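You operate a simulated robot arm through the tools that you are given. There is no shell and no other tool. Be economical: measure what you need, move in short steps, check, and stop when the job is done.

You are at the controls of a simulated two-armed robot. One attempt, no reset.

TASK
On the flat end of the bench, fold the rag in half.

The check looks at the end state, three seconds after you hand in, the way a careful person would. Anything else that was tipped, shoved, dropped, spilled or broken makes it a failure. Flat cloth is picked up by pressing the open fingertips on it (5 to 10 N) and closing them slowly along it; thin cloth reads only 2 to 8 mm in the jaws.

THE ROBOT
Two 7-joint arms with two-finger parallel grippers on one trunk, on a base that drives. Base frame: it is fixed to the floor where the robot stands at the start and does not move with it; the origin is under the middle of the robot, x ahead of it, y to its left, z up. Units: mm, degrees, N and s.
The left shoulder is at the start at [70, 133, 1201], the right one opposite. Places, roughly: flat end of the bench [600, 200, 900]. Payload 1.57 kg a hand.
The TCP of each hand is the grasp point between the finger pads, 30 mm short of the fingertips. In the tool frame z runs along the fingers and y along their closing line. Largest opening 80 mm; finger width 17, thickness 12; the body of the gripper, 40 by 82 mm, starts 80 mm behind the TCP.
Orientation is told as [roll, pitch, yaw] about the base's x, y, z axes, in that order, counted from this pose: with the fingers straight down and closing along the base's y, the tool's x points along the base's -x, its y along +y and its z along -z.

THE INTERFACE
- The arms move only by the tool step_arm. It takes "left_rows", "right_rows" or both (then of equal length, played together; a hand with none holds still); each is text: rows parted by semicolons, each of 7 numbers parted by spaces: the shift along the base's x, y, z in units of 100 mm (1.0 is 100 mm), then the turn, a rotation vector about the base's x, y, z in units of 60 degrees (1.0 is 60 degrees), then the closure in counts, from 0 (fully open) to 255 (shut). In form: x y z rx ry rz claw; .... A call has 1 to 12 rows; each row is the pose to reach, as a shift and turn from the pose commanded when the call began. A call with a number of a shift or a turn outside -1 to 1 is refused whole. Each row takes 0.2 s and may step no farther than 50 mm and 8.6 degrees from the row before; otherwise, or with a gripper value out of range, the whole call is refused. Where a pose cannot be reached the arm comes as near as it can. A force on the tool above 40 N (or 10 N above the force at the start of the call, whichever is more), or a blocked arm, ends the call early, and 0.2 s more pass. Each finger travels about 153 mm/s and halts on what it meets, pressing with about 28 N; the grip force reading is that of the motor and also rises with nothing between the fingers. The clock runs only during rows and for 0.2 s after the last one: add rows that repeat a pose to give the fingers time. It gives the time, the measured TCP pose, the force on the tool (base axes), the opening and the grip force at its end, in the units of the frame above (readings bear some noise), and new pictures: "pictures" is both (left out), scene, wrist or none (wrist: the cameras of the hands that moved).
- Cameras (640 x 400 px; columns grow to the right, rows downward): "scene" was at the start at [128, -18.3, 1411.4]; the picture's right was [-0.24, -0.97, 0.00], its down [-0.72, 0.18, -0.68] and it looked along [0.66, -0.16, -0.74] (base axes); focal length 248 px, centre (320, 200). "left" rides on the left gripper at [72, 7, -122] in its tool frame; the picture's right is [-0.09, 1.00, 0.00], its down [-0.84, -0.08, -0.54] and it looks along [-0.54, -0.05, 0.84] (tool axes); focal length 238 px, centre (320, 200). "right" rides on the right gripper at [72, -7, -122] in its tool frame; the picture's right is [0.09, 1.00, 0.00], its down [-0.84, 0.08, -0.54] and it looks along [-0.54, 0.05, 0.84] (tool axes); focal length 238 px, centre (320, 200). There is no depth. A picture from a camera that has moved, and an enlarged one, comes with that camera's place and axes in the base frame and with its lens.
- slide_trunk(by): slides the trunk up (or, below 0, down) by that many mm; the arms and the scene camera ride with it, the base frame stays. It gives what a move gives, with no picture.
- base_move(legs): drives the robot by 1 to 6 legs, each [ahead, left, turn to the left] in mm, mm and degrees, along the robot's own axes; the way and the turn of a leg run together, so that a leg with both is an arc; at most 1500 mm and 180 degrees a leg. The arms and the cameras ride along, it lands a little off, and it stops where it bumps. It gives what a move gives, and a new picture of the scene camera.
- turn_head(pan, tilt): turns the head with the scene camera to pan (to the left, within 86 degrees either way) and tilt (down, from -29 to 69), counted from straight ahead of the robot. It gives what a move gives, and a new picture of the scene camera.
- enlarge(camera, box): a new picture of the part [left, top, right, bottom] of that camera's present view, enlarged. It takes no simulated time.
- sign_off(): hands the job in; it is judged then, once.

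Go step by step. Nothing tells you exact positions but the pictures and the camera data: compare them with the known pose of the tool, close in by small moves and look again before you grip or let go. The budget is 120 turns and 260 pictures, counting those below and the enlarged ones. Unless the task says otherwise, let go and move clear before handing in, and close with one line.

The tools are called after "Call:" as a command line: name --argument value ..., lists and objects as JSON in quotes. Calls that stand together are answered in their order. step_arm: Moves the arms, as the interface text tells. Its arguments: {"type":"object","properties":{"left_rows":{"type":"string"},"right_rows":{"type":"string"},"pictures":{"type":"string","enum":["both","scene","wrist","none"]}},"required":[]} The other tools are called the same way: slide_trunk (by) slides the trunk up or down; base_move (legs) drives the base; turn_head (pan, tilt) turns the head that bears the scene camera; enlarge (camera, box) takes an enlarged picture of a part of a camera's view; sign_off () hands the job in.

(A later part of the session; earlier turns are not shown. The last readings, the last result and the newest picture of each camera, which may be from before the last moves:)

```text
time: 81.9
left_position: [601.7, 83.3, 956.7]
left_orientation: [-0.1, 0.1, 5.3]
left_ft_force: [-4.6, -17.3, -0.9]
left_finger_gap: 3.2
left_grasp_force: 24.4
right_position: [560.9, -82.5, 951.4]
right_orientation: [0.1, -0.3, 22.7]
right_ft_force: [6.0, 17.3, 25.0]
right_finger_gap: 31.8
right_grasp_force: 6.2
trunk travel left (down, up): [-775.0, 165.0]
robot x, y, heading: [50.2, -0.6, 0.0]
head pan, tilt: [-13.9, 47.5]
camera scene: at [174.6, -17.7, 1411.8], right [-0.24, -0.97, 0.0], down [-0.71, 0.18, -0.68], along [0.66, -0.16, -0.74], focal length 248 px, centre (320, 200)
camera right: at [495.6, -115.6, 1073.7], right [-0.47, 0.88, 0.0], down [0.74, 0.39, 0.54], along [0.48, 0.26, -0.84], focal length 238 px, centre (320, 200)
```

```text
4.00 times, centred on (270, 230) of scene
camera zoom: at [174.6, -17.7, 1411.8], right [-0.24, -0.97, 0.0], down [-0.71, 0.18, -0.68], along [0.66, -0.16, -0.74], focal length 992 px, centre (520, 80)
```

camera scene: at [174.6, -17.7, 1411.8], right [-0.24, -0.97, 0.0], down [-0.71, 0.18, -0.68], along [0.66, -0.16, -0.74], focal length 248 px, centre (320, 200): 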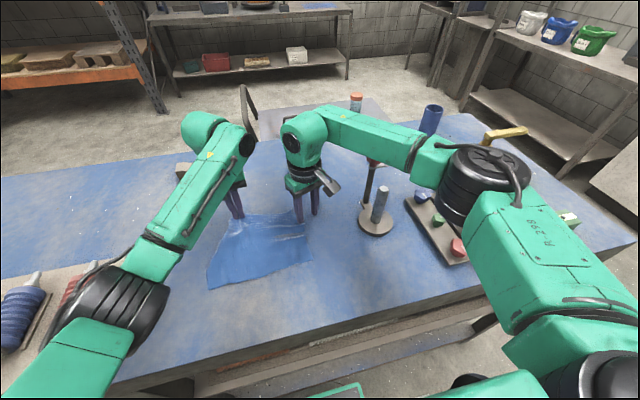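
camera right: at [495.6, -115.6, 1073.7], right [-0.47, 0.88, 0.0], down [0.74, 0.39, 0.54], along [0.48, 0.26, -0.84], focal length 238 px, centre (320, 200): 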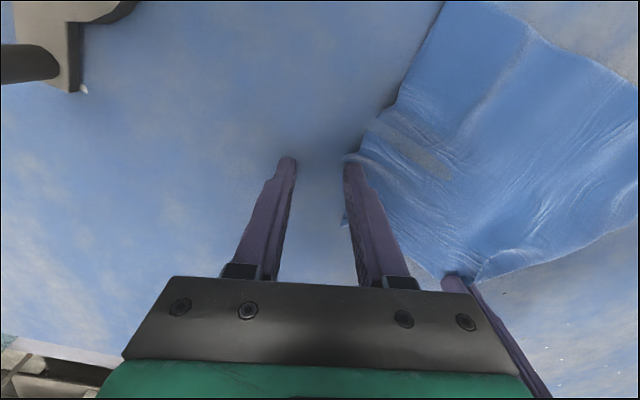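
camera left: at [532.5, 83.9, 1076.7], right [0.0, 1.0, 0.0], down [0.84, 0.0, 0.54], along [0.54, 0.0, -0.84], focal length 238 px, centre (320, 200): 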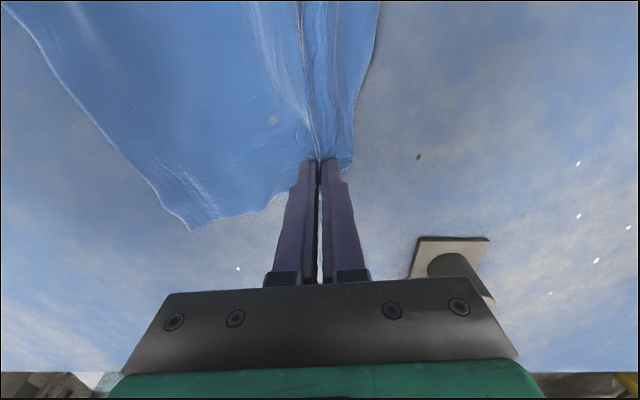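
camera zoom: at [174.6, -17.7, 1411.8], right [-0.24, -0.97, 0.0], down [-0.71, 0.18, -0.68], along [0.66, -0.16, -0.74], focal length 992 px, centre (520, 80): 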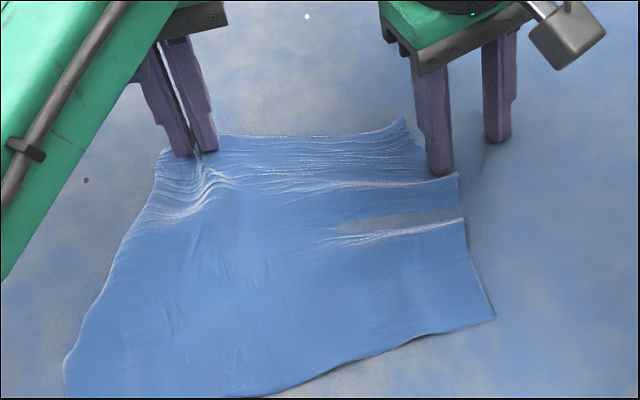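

The far edge is pulled straight again. I relax the left tension a bit, lift the right hand, and hover over B to regrip it.

Call:
step_arm --left_rows "0 -0.05 0 0 0 0 255;0 -0.1 0 0 0 0 255;0 -0.1 0 0 0 0 255;0 -0.1 0 0 0 0 255;0 -0.1 0 0 0 0 255;0 -0.1 0 0 0 0 255" --right_rows "0 0 0 0 0 0 190;0 0 0 0 0 0 190;0 0 0.2 0 0 0 160;0.1 0.2 0.25 0 0 0 160;0.22 0.5 0.2 0 0 0 160;0.28 0.65 0.15 0 0 0 160" --pictures "wrist"

```text
time: 83.3
left_position: [604.9, 77.3, 953.5]
left_orientation: [0.1, 0.5, 6.0]
left_ft_force: [0.3, 0.0, -0.4]
left_finger_gap: 2.5
left_grasp_force: 23.6
right_position: [591.7, -22.9, 963.4]
right_orientation: [0.0, 0.2, 22.0]
right_ft_force: [0.9, 0.9, -0.7]
right_finger_gap: 29.6
right_grasp_force: 0.0
trunk travel left (down, up): [-775.0, 165.0]
robot x, y, heading: [48.0, 2.2, -0.0]
head pan, tilt: [-13.9, 47.5]
camera right: at [526.7, -55.1, 1086.5], right [-0.46, 0.89, 0.0], down [0.75, 0.39, 0.54], along [0.48, 0.25, -0.84], focal length 238 px, centre (320, 200)
camera left: at [533.5, 77.6, 1075.4], right [-0.01, 1.0, 0.0], down [0.84, 0.01, 0.54], along [0.54, 0.01, -0.84], focal length 238 px, centre (320, 200)
```

right: 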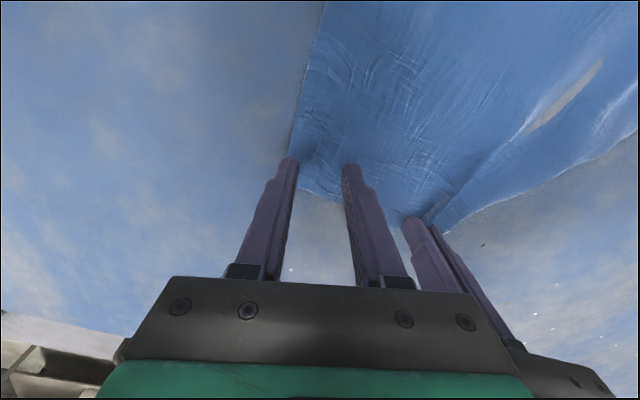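
left: 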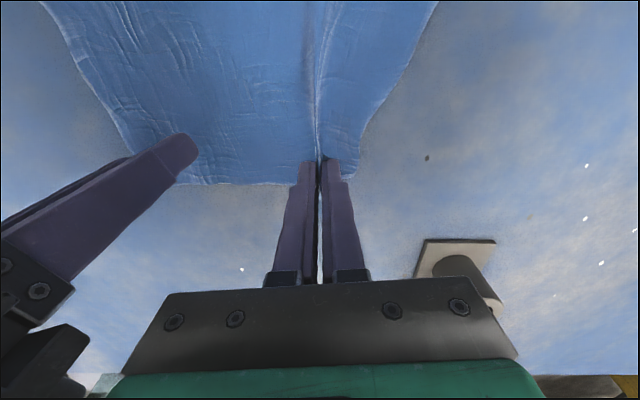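

B is at about (619,−28). I shift a little onto the cloth, press and grip it.

Call:
step_arm --right_rows "0.05 0.1 -0.03 0 0 0 160;0.05 0.1 -0.08 0 0 0 160;0.05 0.1 -0.11 0 0 0 160;0.05 0.1 -0.13 0 0 0 160;0.05 0.1 -0.13 0 0 0 160" --pictures "none"

```text
time: 84.5
left_position: [602.8, 82.0, 951.5]
left_orientation: [0.6, 0.6, 6.4]
left_ft_force: [1.8, -0.5, 18.4]
left_finger_gap: 2.7
left_grasp_force: 23.7
right_position: [598.1, -15.4, 955.0]
right_orientation: [0.0, -0.4, 21.8]
right_ft_force: [0.1, 0.5, 0.1]
right_finger_gap: 29.9
right_grasp_force: 0.0
trunk travel left (down, up): [-775.0, 165.0]
robot x, y, heading: [49.5, -2.4, -0.0]
head pan, tilt: [-13.9, 47.5]
```

Call:
step_arm --right_rows "0 0 -0.03 0 0 0 160;0 0 -0.05 0 0 0 160;0 0 -0.05 0 0 0 160" --left_rows "0 0 0.02 0 0 0 255;0 0 0.03 0 0 0 255;0 0 0.03 0 0 0 255" --pictures "none"

```text
time: 85.3
left_position: [602.9, 84.3, 953.2]
left_orientation: [0.7, 0.9, 6.5]
left_ft_force: [0.0, -0.2, 0.3]
left_finger_gap: 2.5
left_grasp_force: 24.0
right_position: [599.1, -14.3, 951.9]
right_orientation: [0.0, -0.5, 21.9]
right_ft_force: [-0.9, -1.7, 14.5]
right_finger_gap: 30.9
right_grasp_force: 0.3
trunk travel left (down, up): [-775.0, 165.0]
robot x, y, heading: [47.7, 0.2, -0.1]
head pan, tilt: [-13.9, 47.5]
```

Call:
step_arm --right_rows "0 0 -0.003 0 0 0 168;0 0 -0.003 0 0 0 177;0 0 -0.003 0 0 0 186;0 0 -0.003 0 0 0 195;0 0 -0.003 0 0 0 204;0 0 -0.003 0 0 0 213;0 0 -0.003 0 0 0 222;0 0 -0.003 0 0 0 231;0 0 -0.003 0 0 0 240;0 0 -0.003 0 0 0 250;0 0 -0.003 0 0 0 255;0 0 -0.003 0 0 0 255" --pictures "wrist"

```text
time: 87.9
left_position: [602.8, 80.5, 955.9]
left_orientation: [0.4, 0.5, 6.3]
left_ft_force: [1.0, -7.4, -0.1]
left_finger_gap: 2.7
left_grasp_force: 23.6
right_position: [597.8, -15.3, 952.2]
right_orientation: [0.2, -0.5, 21.7]
right_ft_force: [1.3, 5.8, 21.6]
right_finger_gap: 8.4
right_grasp_force: 27.2
trunk travel left (down, up): [-775.0, 165.0]
robot x, y, heading: [51.8, -1.3, -0.1]
head pan, tilt: [-13.9, 47.5]
camera right: at [532.0, -47.0, 1073.6], right [-0.45, 0.89, 0.0], down [0.74, 0.38, 0.55], along [0.49, 0.25, -0.84], focal length 238 px, centre (320, 200)
```

right: 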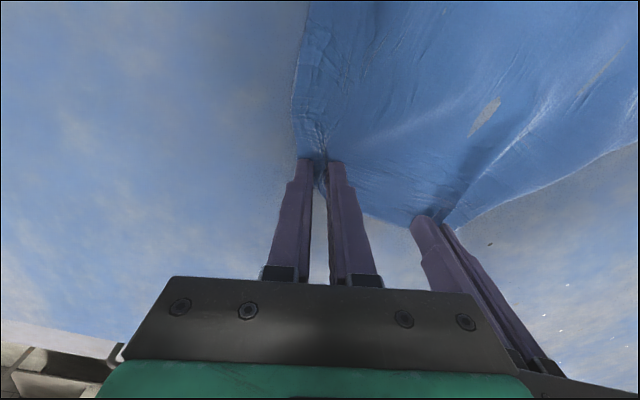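

The right hand now grips B's corner (8.4 mm). I stretch the far edge between the hands.

Call:
step_arm --right_rows "0 -0.05 0.05 0 0 -0.05 255;-0.02 -0.15 0.1 0 0 -0.1 255;-0.03 -0.25 0.1 0 0 -0.17 255;-0.03 -0.33 0.1 0 0 -0.24 255;-0.03 -0.4 0.1 0 0 -0.27 255" --left_rows "0 0 0.05 0 0 0 255;0 0 0.07 0 0 0 255;0 0 0.07 0 0 0 255;0 0 0.07 0 0 0 255;0 0 0.07 0 0 0 255"

Call:
enlarge --camera "scene" --box '[190, 180, 350, 280]'

```text
time: 89.1
left_position: [603.4, 69.1, 964.7]
left_orientation: [-0.5, 0.2, 4.8]
left_ft_force: [-1.3, -38.3, -3.0]
left_finger_gap: 3.5
left_grasp_force: 24.3
right_position: [591.4, -45.5, 954.6]
right_orientation: [0.7, 0.2, 6.9]
right_ft_force: [2.2, 37.5, 2.6]
right_finger_gap: 2.8
right_grasp_force: 23.8
trunk travel left (down, up): [-775.0, 165.0]
robot x, y, heading: [49.1, -3.0, -0.3]
head pan, tilt: [-13.9, 47.5]
camera scene: at [178.2, -19.3, 1411.4], right [-0.24, -0.97, 0.0], down [-0.72, 0.18, -0.68], along [0.66, -0.16, -0.74], focal length 248 px, centre (320, 200)
camera right: at [520.1, -59.9, 1077.5], right [-0.21, 0.98, 0.01], down [0.82, 0.17, 0.54], along [0.53, 0.12, -0.84], focal length 238 px, centre (320, 200)
camera left: at [531.6, 70.8, 1088.0], right [0.01, 1.0, -0.01], down [0.84, 0.0, 0.54], along [0.54, -0.01, -0.84], focal length 238 px, centre (320, 200)
```

scene: 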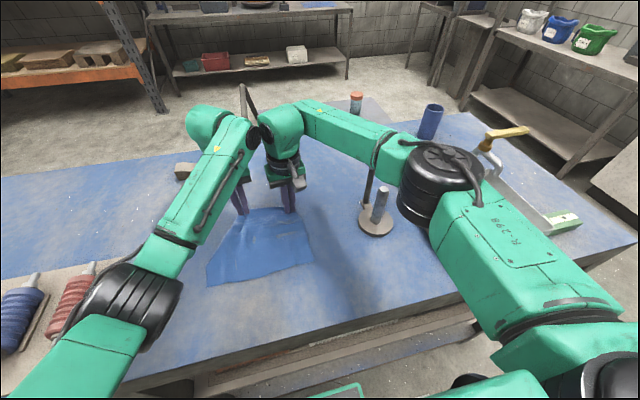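
right: 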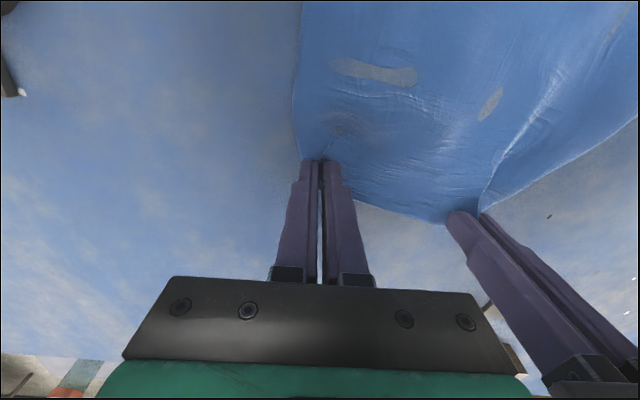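
left: 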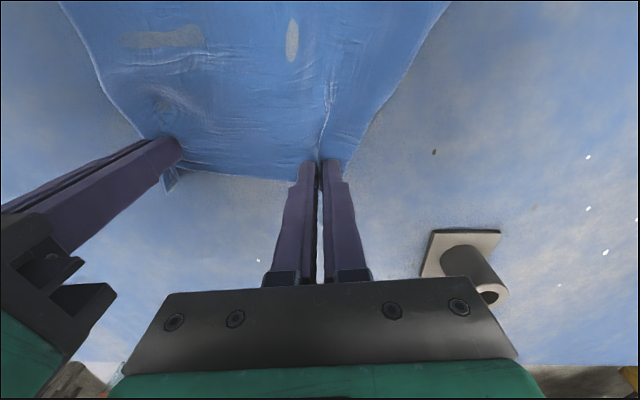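

```text
4.00 times, centred on (270, 230) of scene
camera zoom: at [178.2, -19.3, 1411.4], right [-0.24, -0.97, 0.0], down [-0.72, 0.18, -0.68], along [0.66, -0.16, -0.74], focal length 992 px, centre (520, 80)
```

zoom: 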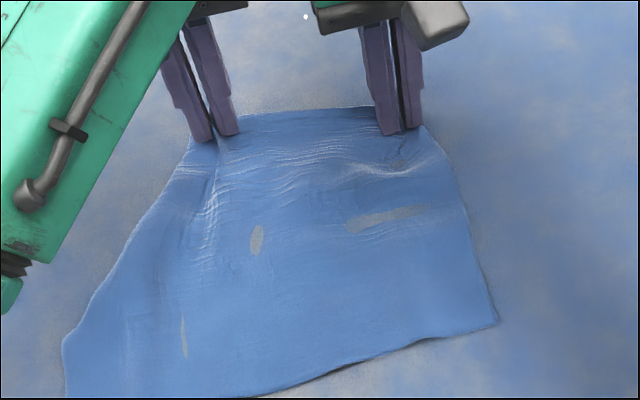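

The far edge is straight, both ends are held, and the rag is flat (D about (431,156), C about (458,−69)). I now fold it toward the robot, pitching the fingers outward as the flap rises and easing the tension.

Call:
step_arm --left_rows "-0.056 -0.06 0.1 0 -0.133 0 255;-0.144 -0.11 0.23 0 -0.267 0 255;-0.254 -0.11 0.333 0 -0.4 0 255;-0.394 -0.10 0.423 0 -0.533 0 255;-0.543 -0.09 0.482 0 -0.667 0 255;-0.717 -0.08 0.518 0 -0.8 0 255;-0.885 -0.07 0.521 0 -0.933 0 255" --right_rows "-0.054 0.06 0.12 0 -0.133 0 255;-0.135 0.11 0.24 0 -0.267 0 255;-0.233 0.12 0.33 0 -0.4 0 255;-0.357 0.13 0.41 0 -0.533 0 255;-0.489 0.15 0.46 0 -0.667 0 255;-0.64 0.17 0.48 0 -0.8 0 255;-0.786 0.18 0.48 0 -0.933 0 255"

Call:
enlarge --camera "scene" --box '[190, 180, 350, 280]'

```text
time: 90.7
left_position: [514.4, 68.0, 1019.0]
left_orientation: [-8.2, -55.7, 9.9]
left_ft_force: [0.5, 1.3, 0.6]
left_finger_gap: 2.6
left_grasp_force: 24.0
right_position: [512.4, -28.3, 1002.3]
right_orientation: [-9.6, -55.2, 11.8]
right_ft_force: [0.5, 0.9, 0.0]
right_finger_gap: 2.4
right_grasp_force: 23.6
trunk travel left (down, up): [-775.0, 165.0]
robot x, y, heading: [51.2, 1.5, -0.0]
head pan, tilt: [-13.9, 47.5]
camera scene: at [176.1, -17.1, 1411.7], right [-0.24, -0.97, 0.0], down [-0.71, 0.18, -0.68], along [0.66, -0.16, -0.74], focal length 248 px, centre (320, 200)
camera right: at [370.1, -42.5, 1013.3], right [-0.12, 0.98, -0.17], down [0.01, 0.17, 0.98], along [0.99, 0.11, -0.03], focal length 238 px, centre (320, 200)
camera left: at [372.8, 68.3, 1026.1], right [0.0, 1.0, 0.0], down [0.02, 0.0, 1.0], along [1.0, 0.0, -0.02], focal length 238 px, centre (320, 200)
```

scene: 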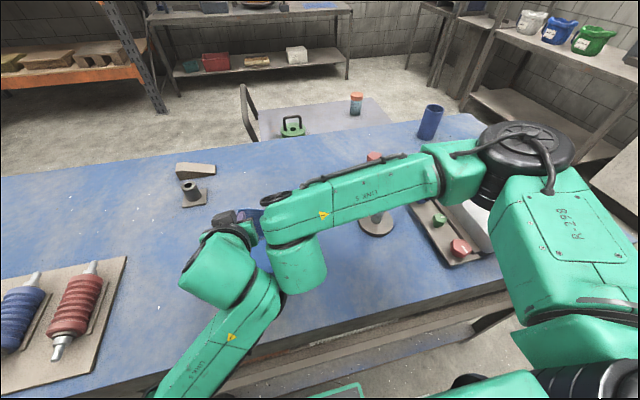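
right: 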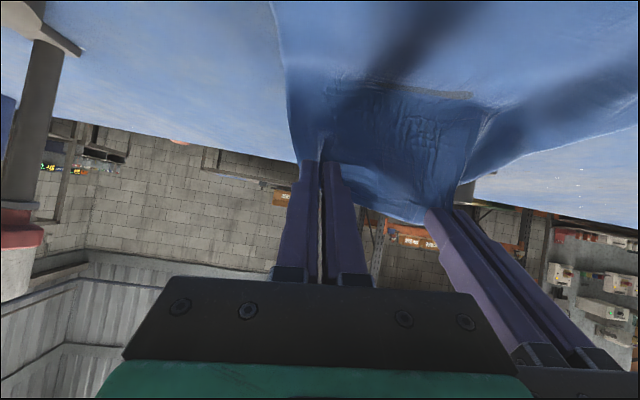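
left: 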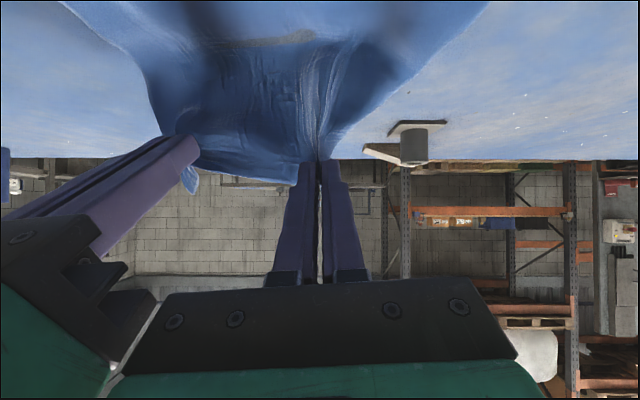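

```text
4.00 times, centred on (270, 230) of scene
camera zoom: at [176.1, -17.1, 1411.7], right [-0.24, -0.97, 0.0], down [-0.71, 0.18, -0.68], along [0.66, -0.16, -0.74], focal length 992 px, centre (520, 80)
```

zoom: 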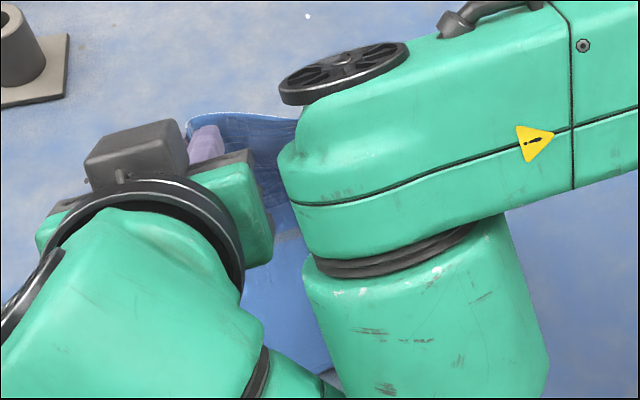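

The flap stands upright. I continue over toward the near edge in two stages.

Call:
step_arm --left_rows "-0.19 0.03 0 0 0 0 255;-0.384 0.05 -0.05 0 0.033 0 255;-0.558 0.08 -0.16 0 0.067 0 255;-0.71 0.1 -0.335 0 0.1 0 255" --right_rows "-0.15 0.02 0.01 0 0 0 255;-0.304 0.04 -0.02 0 0.033 0 255;-0.46 0.06 -0.09 0 0.067 0 255;-0.59 0.08 -0.225 0 0.1 0 255"

```text
time: 91.7
left_position: [443.1, 76.9, 982.9]
left_orientation: [-6.3, -49.6, 8.2]
left_ft_force: [-0.3, -0.1, -0.6]
left_finger_gap: 2.7
left_grasp_force: 24.0
right_position: [454.7, -22.8, 981.3]
right_orientation: [-7.6, -49.4, 10.1]
right_ft_force: [0.1, -0.6, 0.3]
right_finger_gap: 2.3
right_grasp_force: 23.5
trunk travel left (down, up): [-775.0, 165.0]
robot x, y, heading: [50.2, -0.9, -0.2]
head pan, tilt: [-13.9, 47.5]
camera scene: at [177.0, -17.9, 1411.5], right [-0.24, -0.97, 0.0], down [-0.71, 0.18, -0.68], along [0.66, -0.16, -0.74], focal length 248 px, centre (320, 200)
camera right: at [315.1, -36.1, 1005.9], right [-0.13, 0.98, -0.16], down [0.12, 0.17, 0.98], along [0.98, 0.11, -0.14], focal length 238 px, centre (320, 200)
camera left: at [303.8, 77.6, 1006.2], right [0.0, 1.0, 0.0], down [0.13, 0.0, 0.99], along [0.99, 0.0, -0.13], focal length 238 px, centre (320, 200)
```

scene: 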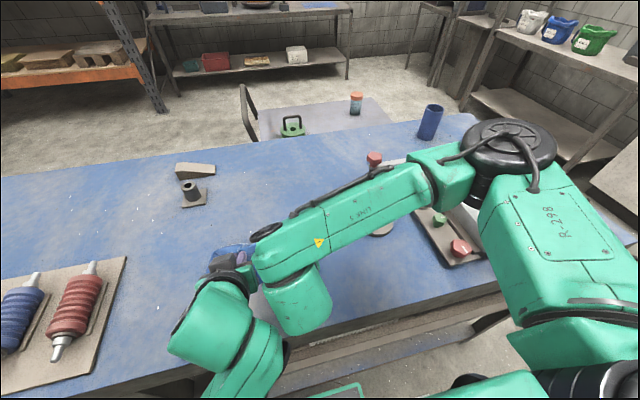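
right: 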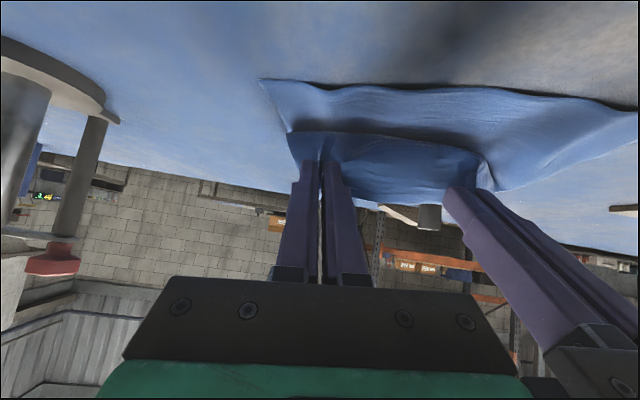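
left: 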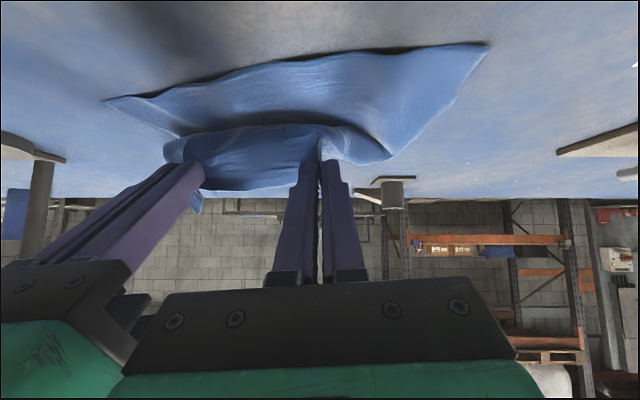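

The flap is coming over well, with the near edge at D(405,156) to C(452,−65). I bring the gripped edge down just inside the near edge.

Call:
step_arm --left_rows "-0.14 0.02 -0.06 0 0 0 255;-0.26 0.04 -0.14 0 0.02 0 255;-0.34 0.06 -0.22 0 0.05 0 255;-0.37 0.07 -0.27 0 0.08 0 255" --right_rows "-0.08 0.02 -0.06 0 0 0 255;-0.15 0.04 -0.14 0 0.02 0 255;-0.2 0.06 -0.22 0 0.05 0 255;-0.21 0.07 -0.27 0 0.08 0 255" --pictures "wrist"

```text
time: 92.7
left_position: [414.1, 91.2, 952.6]
left_orientation: [-3.1, -45.3, 6.9]
left_ft_force: [8.3, -18.3, 16.2]
left_finger_gap: 2.2
left_grasp_force: 24.1
right_position: [433.6, -15.1, 953.3]
right_orientation: [-6.2, -44.6, 9.3]
right_ft_force: [-4.7, 18.1, -1.8]
right_finger_gap: 2.2
right_grasp_force: 23.9
trunk travel left (down, up): [-775.0, 165.0]
robot x, y, heading: [50.9, -2.7, 0.1]
head pan, tilt: [-13.9, 47.5]
camera right: at [294.9, -29.4, 990.5], right [-0.15, 0.98, -0.14], down [0.2, 0.17, 0.97], along [0.97, 0.12, -0.22], focal length 238 px, centre (320, 200)
camera left: at [276.4, 88.0, 986.2], right [-0.02, 1.0, 0.03], down [0.21, -0.02, 0.98], along [0.98, 0.02, -0.21], focal length 238 px, centre (320, 200)
```

right: 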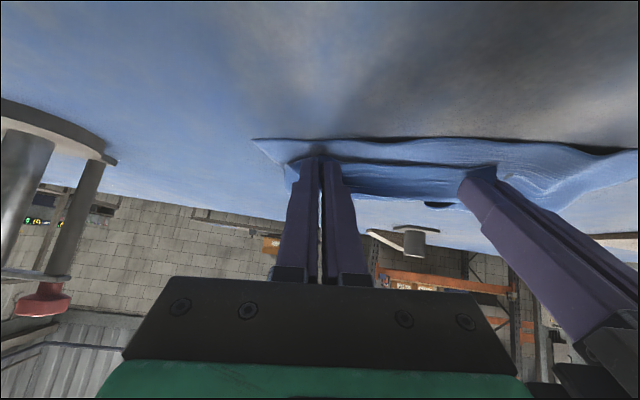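
left: 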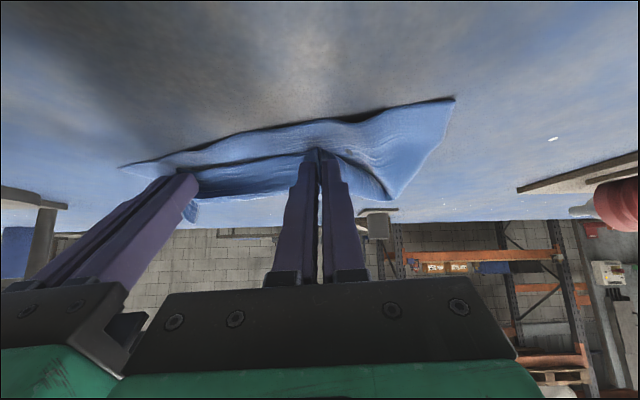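

The left hand touched and pushed the lower layer back a bit; the near edge on the left is now at about x 386. I lift slightly, advance left 38 mm and right 12 mm, and come down again.

Call:
step_arm --left_rows "0 0 0.1 0 0 0 255;-0.05 0 0.2 0 0 0 255;-0.17 0 0.22 0 0 0 255;-0.3 0 0.2 0 0 0 255;-0.38 0 0.14 0 0 0 255;-0.4 0 0.06 0 0 0 255" --right_rows "0 0.02 0.1 0 0 0 255;-0.02 0.04 0.15 0 0 0 255;-0.06 0.06 0.15 0 0 0 255;-0.1 0.07 0.12 0 0 0 255;-0.12 0.08 0.06 0 0 0 255;-0.12 0.08 0.02 0 0 0 255"

```text
time: 93.1
left_position: [414.2, 89.8, 948.8]
left_orientation: [-0.9, -44.8, 4.9]
left_ft_force: [2.9, -13.0, 14.8]
left_finger_gap: 2.6
left_grasp_force: 23.8
right_position: [430.7, -11.7, 959.9]
right_orientation: [-5.9, -44.5, 9.4]
right_ft_force: [-3.2, 10.5, -3.3]
right_finger_gap: 2.4
right_grasp_force: 23.7
trunk travel left (down, up): [-775.0, 165.0]
robot x, y, heading: [50.3, -1.7, -0.5]
head pan, tilt: [-13.9, 47.5]
stopped in row 1 (left hand): the force on the tool passed its limit (the readings are from after the stop); the commanded pose is now the measured one
camera scene: at [176.4, -19.2, 1411.5], right [-0.24, -0.97, 0.0], down [-0.71, 0.18, -0.68], along [0.66, -0.16, -0.74], focal length 248 px, centre (320, 200)
camera right: at [293.9, -27.2, 997.3], right [-0.16, 0.98, -0.14], down [0.2, 0.17, 0.97], along [0.97, 0.12, -0.22], focal length 238 px, centre (320, 200)
camera left: at [276.3, 88.4, 985.6], right [-0.01, 1.0, 0.05], down [0.22, -0.05, 0.98], along [0.98, 0.02, -0.21], focal length 238 px, centre (320, 200)
```

scene: 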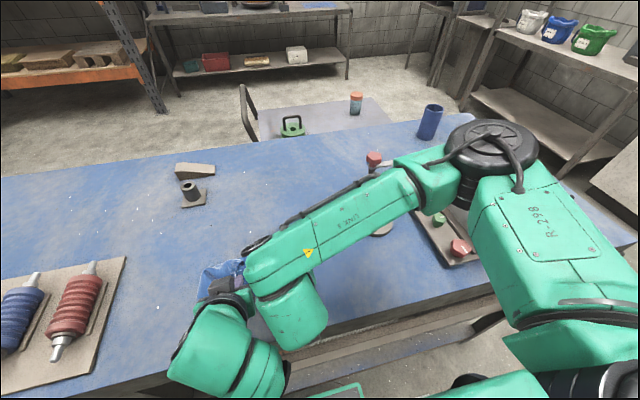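
right: 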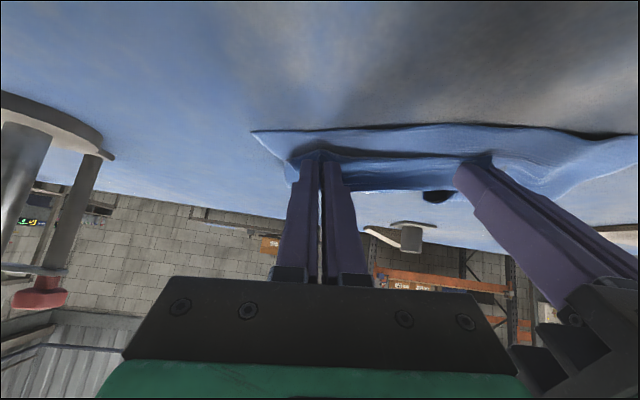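
left: 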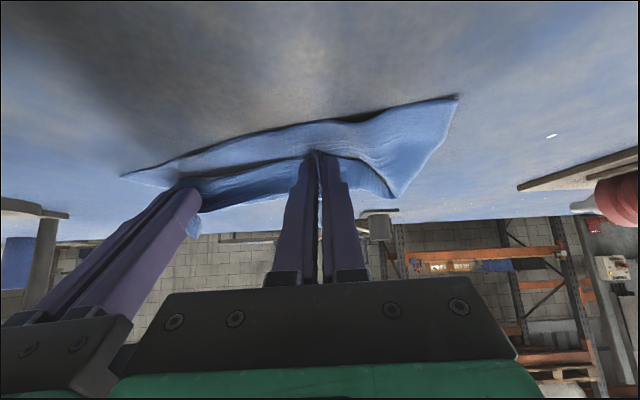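

The move stopped on left-hand force. I try a gentle lift of the left hand alone.

Call:
step_arm --left_rows "0 -0.02 0.04 0 0 0 255;0 -0.03 0.08 0 0 0 255;0 -0.03 0.12 0 0 0 255" --pictures "none"

```text
time: 93.9
left_position: [413.8, 93.3, 951.5]
left_orientation: [1.7, -43.9, 3.2]
left_ft_force: [5.8, -23.0, 5.7]
left_finger_gap: 2.7
left_grasp_force: 24.3
right_position: [432.5, -11.2, 960.8]
right_orientation: [-5.7, -44.5, 9.3]
right_ft_force: [-5.6, 22.4, -4.8]
right_finger_gap: 2.2
right_grasp_force: 24.0
trunk travel left (down, up): [-775.0, 165.0]
robot x, y, heading: [53.8, -1.3, -0.2]
head pan, tilt: [-13.9, 47.5]
```

The left arm seems to be near a joint limit. I'll use the trunk and base instead: raise the trunk 15 mm, then back up 40 mm, carrying both hands the way I need.

Call:
slide_trunk --by 15

Call:
base_move --legs '[[-40, 0, 0]]'

```text
time: 94.6
left_position: [414.6, 92.5, 966.8]
left_orientation: [1.6, -43.8, 3.4]
left_ft_force: [6.1, -23.1, 4.3]
left_finger_gap: 2.6
left_grasp_force: 24.2
right_position: [433.8, -11.5, 975.0]
right_orientation: [-5.8, -44.5, 9.2]
right_ft_force: [-5.6, 22.0, -4.1]
right_finger_gap: 2.4
right_grasp_force: 24.0
trunk travel left (down, up): [-790.0, 150.0]
robot x, y, heading: [46.9, 0.8, -0.2]
head pan, tilt: [-13.9, 47.5]
```

```text
time: 95.4
left_position: [380.1, 92.2, 966.0]
left_orientation: [1.6, -43.5, 3.7]
left_ft_force: [6.0, -23.5, 4.2]
left_finger_gap: 3.0
left_grasp_force: 24.0
right_position: [398.6, -12.2, 971.7]
right_orientation: [-5.8, -44.2, 9.2]
right_ft_force: [-5.2, 23.0, -4.2]
right_finger_gap: 2.8
right_grasp_force: 23.8
trunk travel left (down, up): [-790.0, 150.0]
robot x, y, heading: [11.8, 1.5, -0.1]
head pan, tilt: [-13.9, 47.5]
camera scene: at [144.6, -18.5, 1425.8], right [-0.24, -0.97, 0.0], down [-0.72, 0.18, -0.67], along [0.65, -0.16, -0.74], focal length 248 px, centre (320, 200)
```

scene: 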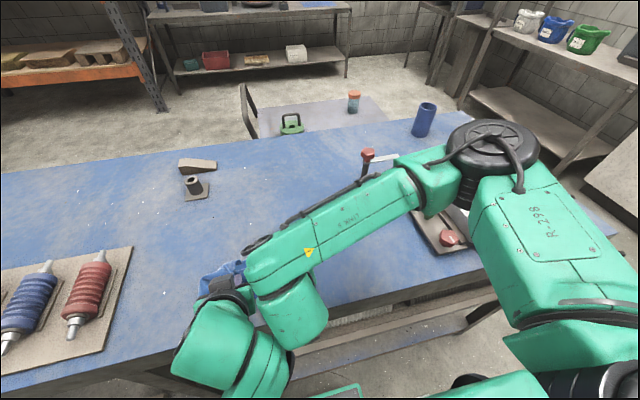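

Call:
step_arm --right_rows "0.08 0.03 0 0 0 0 255;0.15 0.06 0 0 0 0 255;0.2 0.08 0 0 0 0 255" --left_rows "0 0 0 0 0 0 255;0 0 0 0 0 0 255;0 0 0 0 0 0 255" --pictures "wrist"

```text
time: 96.2
left_position: [376.2, 95.7, 969.1]
left_orientation: [1.6, -44.2, 3.9]
left_ft_force: [8.2, -16.5, 3.0]
left_finger_gap: 2.8
left_grasp_force: 24.1
right_position: [410.7, -2.6, 972.4]
right_orientation: [-5.9, -44.3, 9.7]
right_ft_force: [-8.5, 16.9, -3.7]
right_finger_gap: 2.5
right_grasp_force: 23.1
trunk travel left (down, up): [-790.0, 150.0]
robot x, y, heading: [14.1, -1.6, 0.2]
head pan, tilt: [-13.9, 47.5]
camera right: at [273.9, -19.7, 1011.5], right [-0.16, 0.98, -0.14], down [0.2, 0.17, 0.97], along [0.97, 0.13, -0.22], focal length 238 px, centre (320, 200)
camera left: at [239.8, 89.8, 1006.1], right [-0.02, 1.0, 0.08], down [0.23, -0.08, 0.97], along [0.97, 0.04, -0.23], focal length 238 px, centre (320, 200)
```

right: 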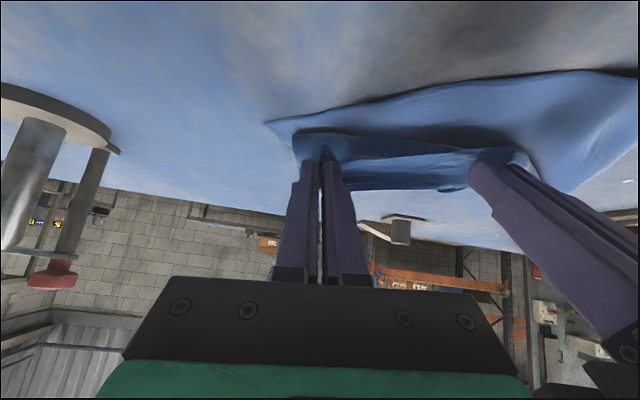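
left: 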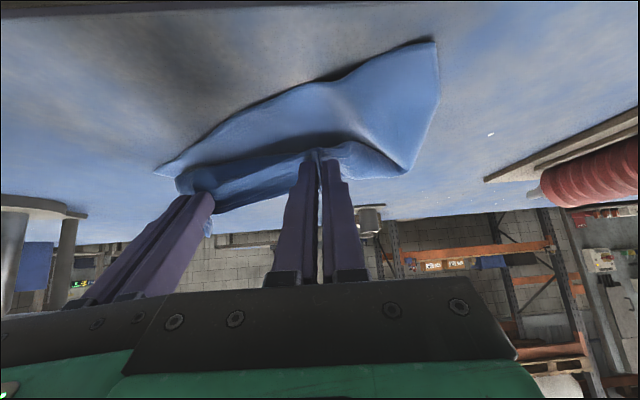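

The right side is aligned, but the left lower layer slid with the hand. I'll set the flap down, release, back the hands off along the fingers, and look.

Call:
slide_trunk --by -14

Call:
step_arm --left_rows "0 -0.03 0 0 0 0 255;0 -0.03 0 0 0 0 200;0 -0.03 0 0 0 0 150;0 -0.03 0 0 0 0 120;-0.1 -0.03 0.1 0 0 0 120;-0.3 0 0.3 0 0 0 120;-0.4 0.2 0.6 0 0 0 120;-0.4 0.4 0.9 0 0 0 120" --right_rows "0 0.03 0 0 0 0 255;0 0.03 0 0 0 0 200;0 0.03 0 0 0 0 150;0 0.03 0 0 0 0 120;-0.1 0.03 0.1 0 0 0 120;-0.3 0 0.3 0 0 0 120;-0.4 -0.2 0.6 0 0 0 120;-0.4 -0.5 0.9 0 0 0 120"

```text
time: 96.9
left_position: [374.9, 91.6, 952.0]
left_orientation: [1.7, -43.7, 3.4]
left_ft_force: [8.0, -14.4, 2.7]
left_finger_gap: 2.8
left_grasp_force: 24.2
right_position: [415.1, -2.4, 961.0]
right_orientation: [-5.6, -44.6, 9.2]
right_ft_force: [-8.7, 13.0, -3.4]
right_finger_gap: 2.4
right_grasp_force: 23.7
trunk travel left (down, up): [-776.0, 164.0]
robot x, y, heading: [11.6, 3.1, -0.3]
head pan, tilt: [-13.9, 47.5]
```

```text
time: 98.3
left_position: [362.6, 169.5, 955.0]
left_orientation: [16.0, -43.3, 4.0]
left_ft_force: [-2.6, -1.9, 8.7]
left_finger_gap: 41.8
left_grasp_force: 0.1
left hand out of reach, approached as far as the arm can: row 7
right_position: [377.6, -1.0, 986.3]
right_orientation: [-5.6, -43.9, 10.1]
right_ft_force: [-0.4, 0.4, 0.0]
right_finger_gap: 42.3
right_grasp_force: 0.0
trunk travel left (down, up): [-776.0, 164.0]
robot x, y, heading: [15.1, 5.1, -0.1]
head pan, tilt: [-13.9, 47.5]
stopped in row 7 (left hand): the force on the tool passed its limit (the readings are from after the stop); the commanded pose is now the measured one
camera scene: at [133.2, -20.4, 1412.8], right [-0.24, -0.97, 0.0], down [-0.71, 0.18, -0.68], along [0.66, -0.16, -0.73], focal length 248 px, centre (320, 200)
camera right: at [240.6, -17.7, 1024.6], right [-0.17, 0.98, -0.14], down [0.21, 0.17, 0.96], along [0.96, 0.13, -0.23], focal length 238 px, centre (320, 200)
camera left: at [230.4, 134.5, 991.7], right [-0.19, 0.95, 0.26], down [0.28, -0.2, 0.94], along [0.94, 0.25, -0.23], focal length 238 px, centre (320, 200)
```

scene: 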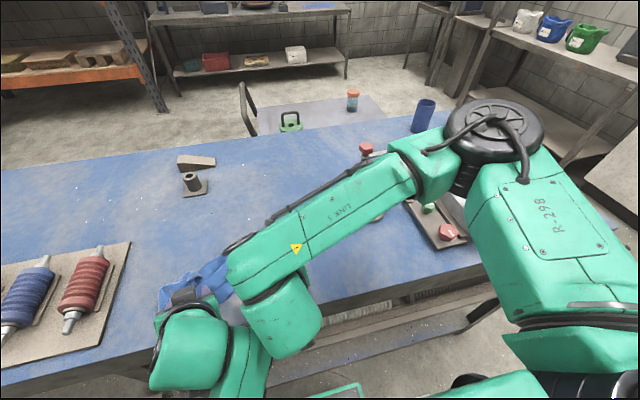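
right: 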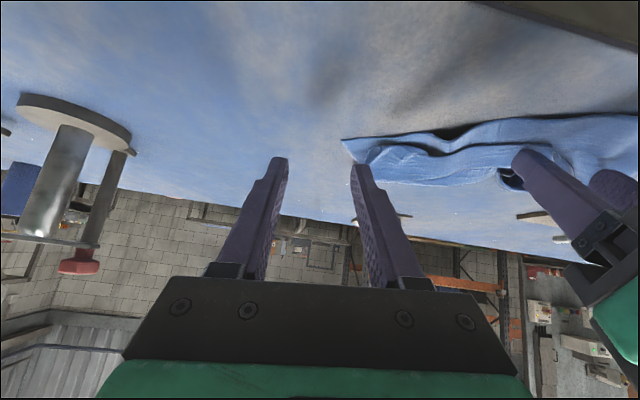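
left: 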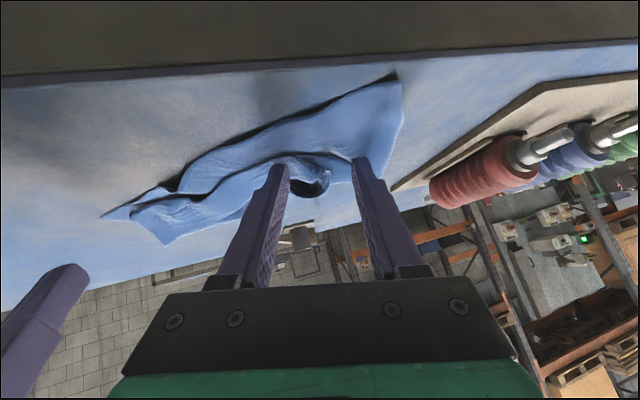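

The left arm couldn't retreat that way. I raise the trunk for a clean vertical exit, then straighten the hands.

Call:
slide_trunk --by 100

Call:
step_arm --left_rows "0.1 0 0 0 0.1 0 120;0.2 0 0 0 0.2 0 120;0.3 0 0 0 0.3 0 120;0.4 0.1 0 0 0.4 0 120;0.5 0.2 0.1 0 0.5 0 120;0.6 0.3 0.1 0 0.6 0 120;0.6 0.4 0.1 0 0.7 0 120" --right_rows "0.05 -0.05 0.05 0 0.1 0 120;0.1 -0.1 0.1 0 0.2 0 120;0.1 -0.2 0.1 0 0.3 0 120;0.1 -0.4 0.1 0 0.4 0 120;0.1 -0.6 0.1 0 0.5 0 120;0.1 -0.8 0.1 0 0.6 0 120;0.1 -1.0 0.1 0 0.7 0 120"

Call:
enlarge --camera "scene" --box '[150, 220, 326, 330]'

```text
time: 99.6
left_position: [365.3, 170.2, 1052.9]
left_orientation: [15.8, -43.0, 4.0]
left_ft_force: [0.0, -0.6, 0.2]
left_finger_gap: 42.3
left_grasp_force: 0.1
right_position: [382.4, 0.3, 1084.7]
right_orientation: [-5.8, -43.7, 9.9]
right_ft_force: [0.0, 0.7, 0.6]
right_finger_gap: 42.1
right_grasp_force: 0.1
trunk travel left (down, up): [-876.0, 64.0]
robot x, y, heading: [11.9, -2.1, -0.1]
head pan, tilt: [-13.9, 47.5]
```

```text
time: 100.7
left_position: [406.7, 224.9, 1052.9]
left_orientation: [26.9, -16.0, 1.1]
left_ft_force: [0.5, 0.0, 0.2]
left_finger_gap: 42.2
left_grasp_force: 0.0
right_position: [394.1, -49.0, 1093.2]
right_orientation: [-1.1, -17.6, 7.6]
right_ft_force: [-0.1, 0.3, -0.4]
right_finger_gap: 42.2
right_grasp_force: 0.0
trunk travel left (down, up): [-876.0, 64.0]
robot x, y, heading: [11.0, 0.4, 0.0]
head pan, tilt: [-13.9, 47.5]
stopped in row 5 (left hand): the arm was blocked; the commanded pose is now the measured one
camera scene: at [141.3, -20.3, 1512.2], right [-0.24, -0.97, 0.0], down [-0.72, 0.18, -0.67], along [0.65, -0.16, -0.74], focal length 248 px, centre (320, 200)
camera right: at [288.9, -65.4, 1189.8], right [-0.21, 0.98, -0.05], down [0.62, 0.17, 0.77], along [0.76, 0.13, -0.64], focal length 238 px, centre (320, 200)
camera left: at [308.3, 174.7, 1140.0], right [-0.05, 0.89, 0.46], down [0.69, -0.3, 0.66], along [0.72, 0.35, -0.59], focal length 238 px, centre (320, 200)
```

scene: 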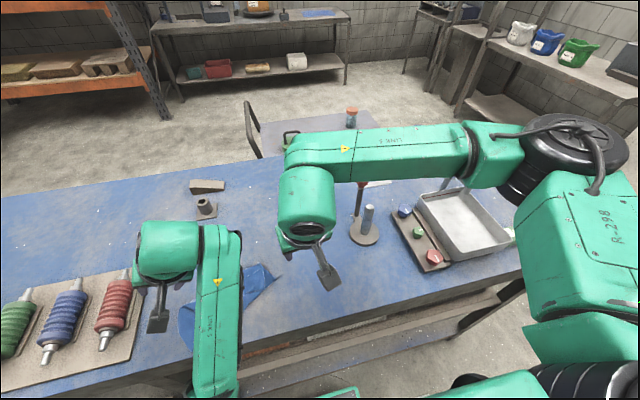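
right: 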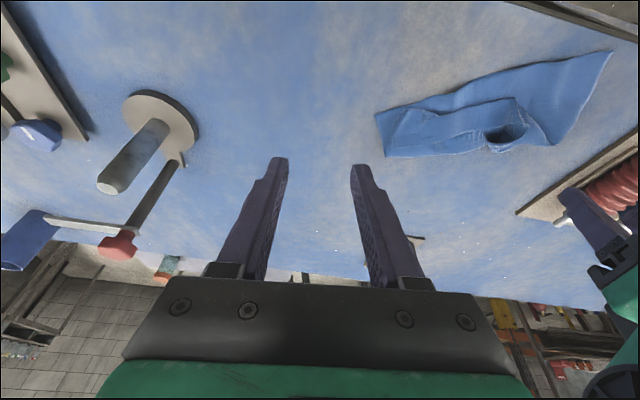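
left: 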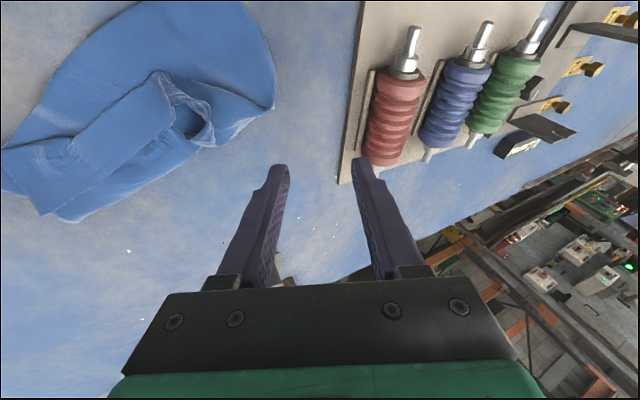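

```text
3.64 times, centred on (238, 275) of scene
camera zoom: at [141.3, -20.3, 1512.2], right [-0.24, -0.97, 0.0], down [-0.72, 0.18, -0.67], along [0.65, -0.16, -0.74], focal length 902 px, centre (618, -73)
```

zoom: 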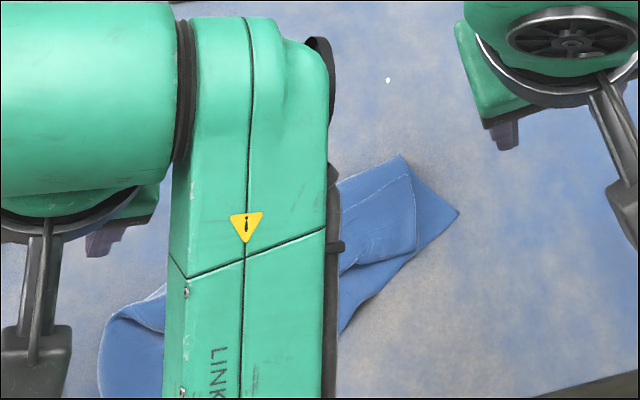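

The left arm is kinked and blocked, and the rag now lies at an angle on the left. First I unwind the left arm upward and outward.

Call:
step_arm --left_rows "0.05 0 0.15 -0.1 0 0 120;0.15 0 0.3 -0.2 0 0 120;0.25 0 0.45 -0.3 0 0 120;0.35 0 0.6 -0.4 0.1 0 120;0.45 0 0.7 -0.45 0.2 0 120;0.55 0 0.7 -0.45 0.27 0 120" --right_rows "0 -0.2 0 0 0.1 0 120;0 -0.4 0 0 0.2 -0.05 120;0 -0.6 0 0 0.29 -0.12 120;0 -0.8 0 0 0.29 -0.12 120;0 -0.9 0 0 0.29 -0.12 120;0 -0.9 0 0 0.29 -0.12 120"

```text
time: 101.4
left_position: [415.2, 283.5, 1080.5]
left_orientation: [26.7, -15.2, 3.6]
left_ft_force: [0.8, 0.0, -0.7]
left_finger_gap: 42.5
left_grasp_force: 0.0
left hand out of reach, approached as far as the arm can: row 2, 3
right_position: [395.1, -83.4, 1093.7]
right_orientation: [0.1, -6.4, 4.8]
right_ft_force: [-0.7, -0.3, 0.3]
right_finger_gap: 42.3
right_grasp_force: 0.2
trunk travel left (down, up): [-876.0, 64.0]
robot x, y, heading: [9.9, 0.1, -0.2]
head pan, tilt: [-13.9, 47.5]
stopped in row 3 (left hand): the arm was blocked; the commanded pose is now the measured one
camera scene: at [141.5, -18.7, 1512.1], right [-0.24, -0.97, 0.0], down [-0.72, 0.18, -0.67], along [0.65, -0.16, -0.74], focal length 248 px, centre (320, 200)
camera right: at [309.9, -96.5, 1208.1], right [-0.17, 0.98, -0.01], down [0.76, 0.14, 0.63], along [0.62, 0.1, -0.77], focal length 238 px, centre (320, 200)
camera left: at [319.4, 230.9, 1170.1], right [-0.09, 0.88, 0.46], down [0.71, -0.27, 0.65], along [0.7, 0.38, -0.6], focal length 238 px, centre (320, 200)
```

scene: 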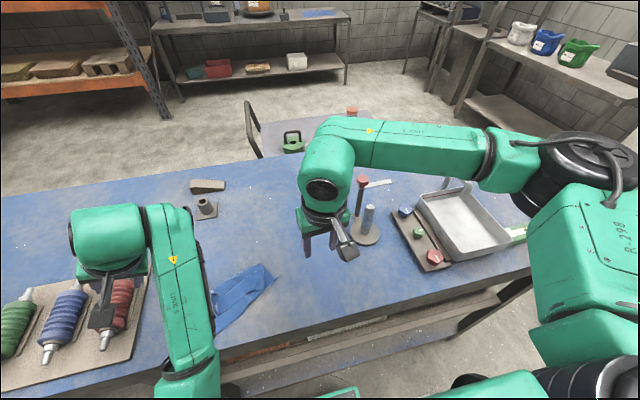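
right: 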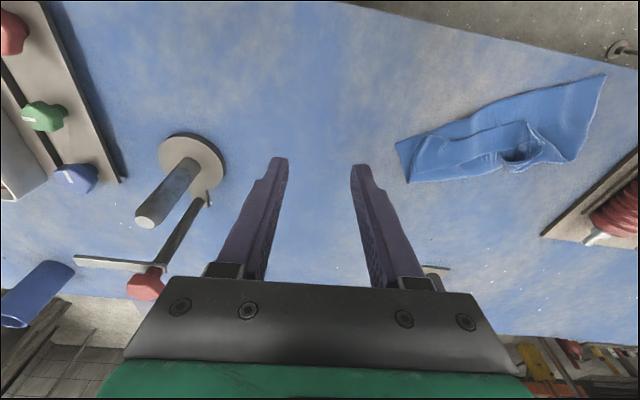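
left: 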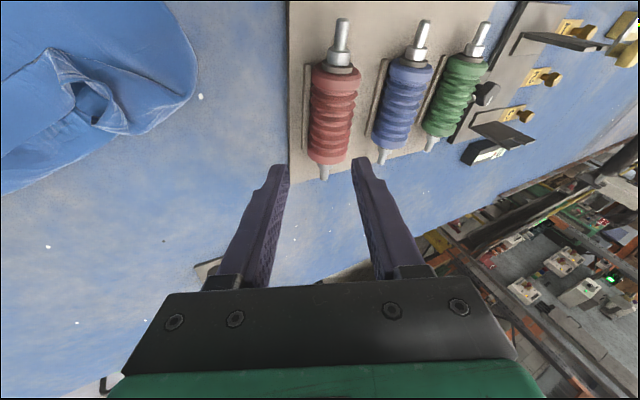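

Call:
step_arm --left_rows "0.1 0 0.1 0 0 0 120;0.25 0 0.2 0 0 0 120;0.4 0 0.3 0 0 0 120;0.6 0 0.4 0 0 0 120;0.8 0 0.4 0 0 0 120" --pictures "scene"

```text
time: 102.6
left_position: [495.4, 284.1, 1120.7]
left_orientation: [26.7, -15.2, 3.6]
left_ft_force: [0.2, 0.1, -0.8]
left_finger_gap: 42.4
left_grasp_force: 0.1
right_position: [394.7, -83.8, 1093.9]
right_orientation: [0.0, -6.3, 4.8]
right_ft_force: [0.1, 0.2, 1.5]
right_finger_gap: 42.1
right_grasp_force: 0.0
trunk travel left (down, up): [-876.0, 64.0]
robot x, y, heading: [12.3, -2.4, 0.0]
head pan, tilt: [-13.9, 47.5]
camera scene: at [140.7, -18.1, 1512.2], right [-0.24, -0.97, 0.0], down [-0.72, 0.18, -0.68], along [0.65, -0.16, -0.74], focal length 248 px, centre (320, 200)
```

scene: 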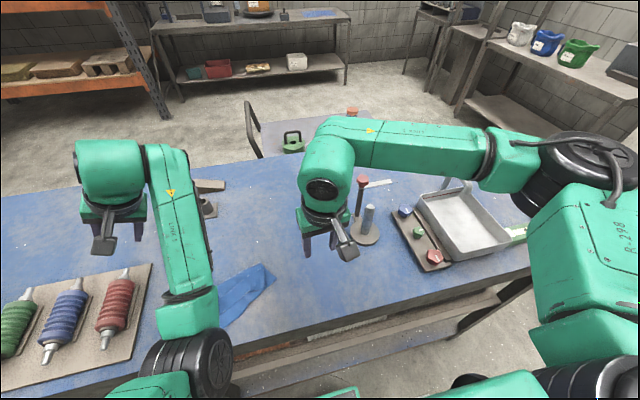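

Call:
step_arm --left_rows "0.05 0 0 -0.09 0.05 0 120;0.1 0 0 -0.18 0.1 0 120;0.1 0 0 -0.27 0.15 0 120;0.1 0 0 -0.36 0.2 0 120;0.1 0 0 -0.45 0.25 -0.05 120" --right_rows "0.1 -0.1 0 0 0.05 -0.05 120;0.2 -0.2 0 0 0.1 -0.08 120;0.2 -0.3 0 0 0.1 -0.08 120;0.2 -0.4 0 0 0.1 -0.08 120;0.2 -0.5 0 0 0.1 -0.08 120" --pictures "scene"

Call:
enlarge --camera "scene" --box '[180, 240, 308, 320]'

```text
time: 103.8
left_position: [506.4, 290.2, 1120.7]
left_orientation: [0.7, 1.8, 3.7]
left_ft_force: [0.2, 0.5, -1.1]
left_finger_gap: 42.4
left_grasp_force: 0.1
left hand out of reach, approached as far as the arm can: row 4, 5
right_position: [413.9, -134.8, 1093.0]
right_orientation: [0.3, -0.5, 0.0]
right_ft_force: [0.3, 0.0, 0.4]
right_finger_gap: 42.4
right_grasp_force: 0.1
trunk travel left (down, up): [-876.0, 64.0]
robot x, y, heading: [15.2, -0.4, -0.1]
head pan, tilt: [-13.9, 47.5]
camera scene: at [140.0, -18.3, 1512.3], right [-0.24, -0.97, 0.0], down [-0.72, 0.18, -0.68], along [0.66, -0.16, -0.74], focal length 248 px, centre (320, 200)
```

scene: 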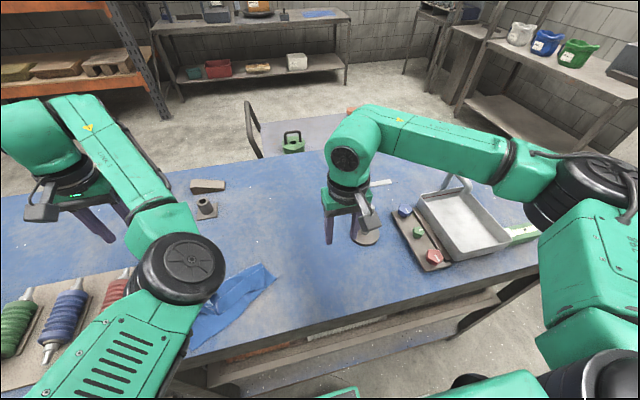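

```text
5.00 times, centred on (244, 280) of scene
camera zoom: at [140.0, -18.3, 1512.3], right [-0.24, -0.97, 0.0], down [-0.72, 0.18, -0.68], along [0.66, -0.16, -0.74], focal length 1240 px, centre (700, -200)
```

zoom: 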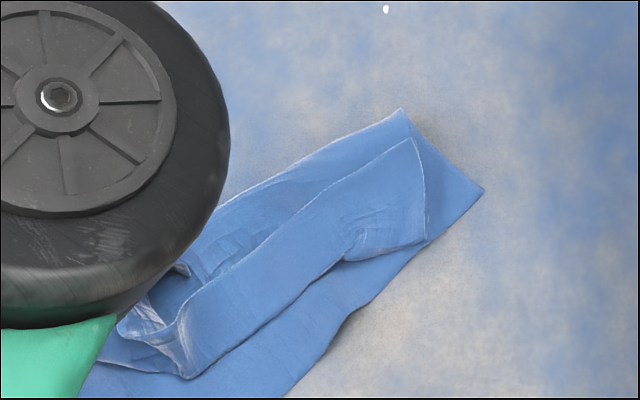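

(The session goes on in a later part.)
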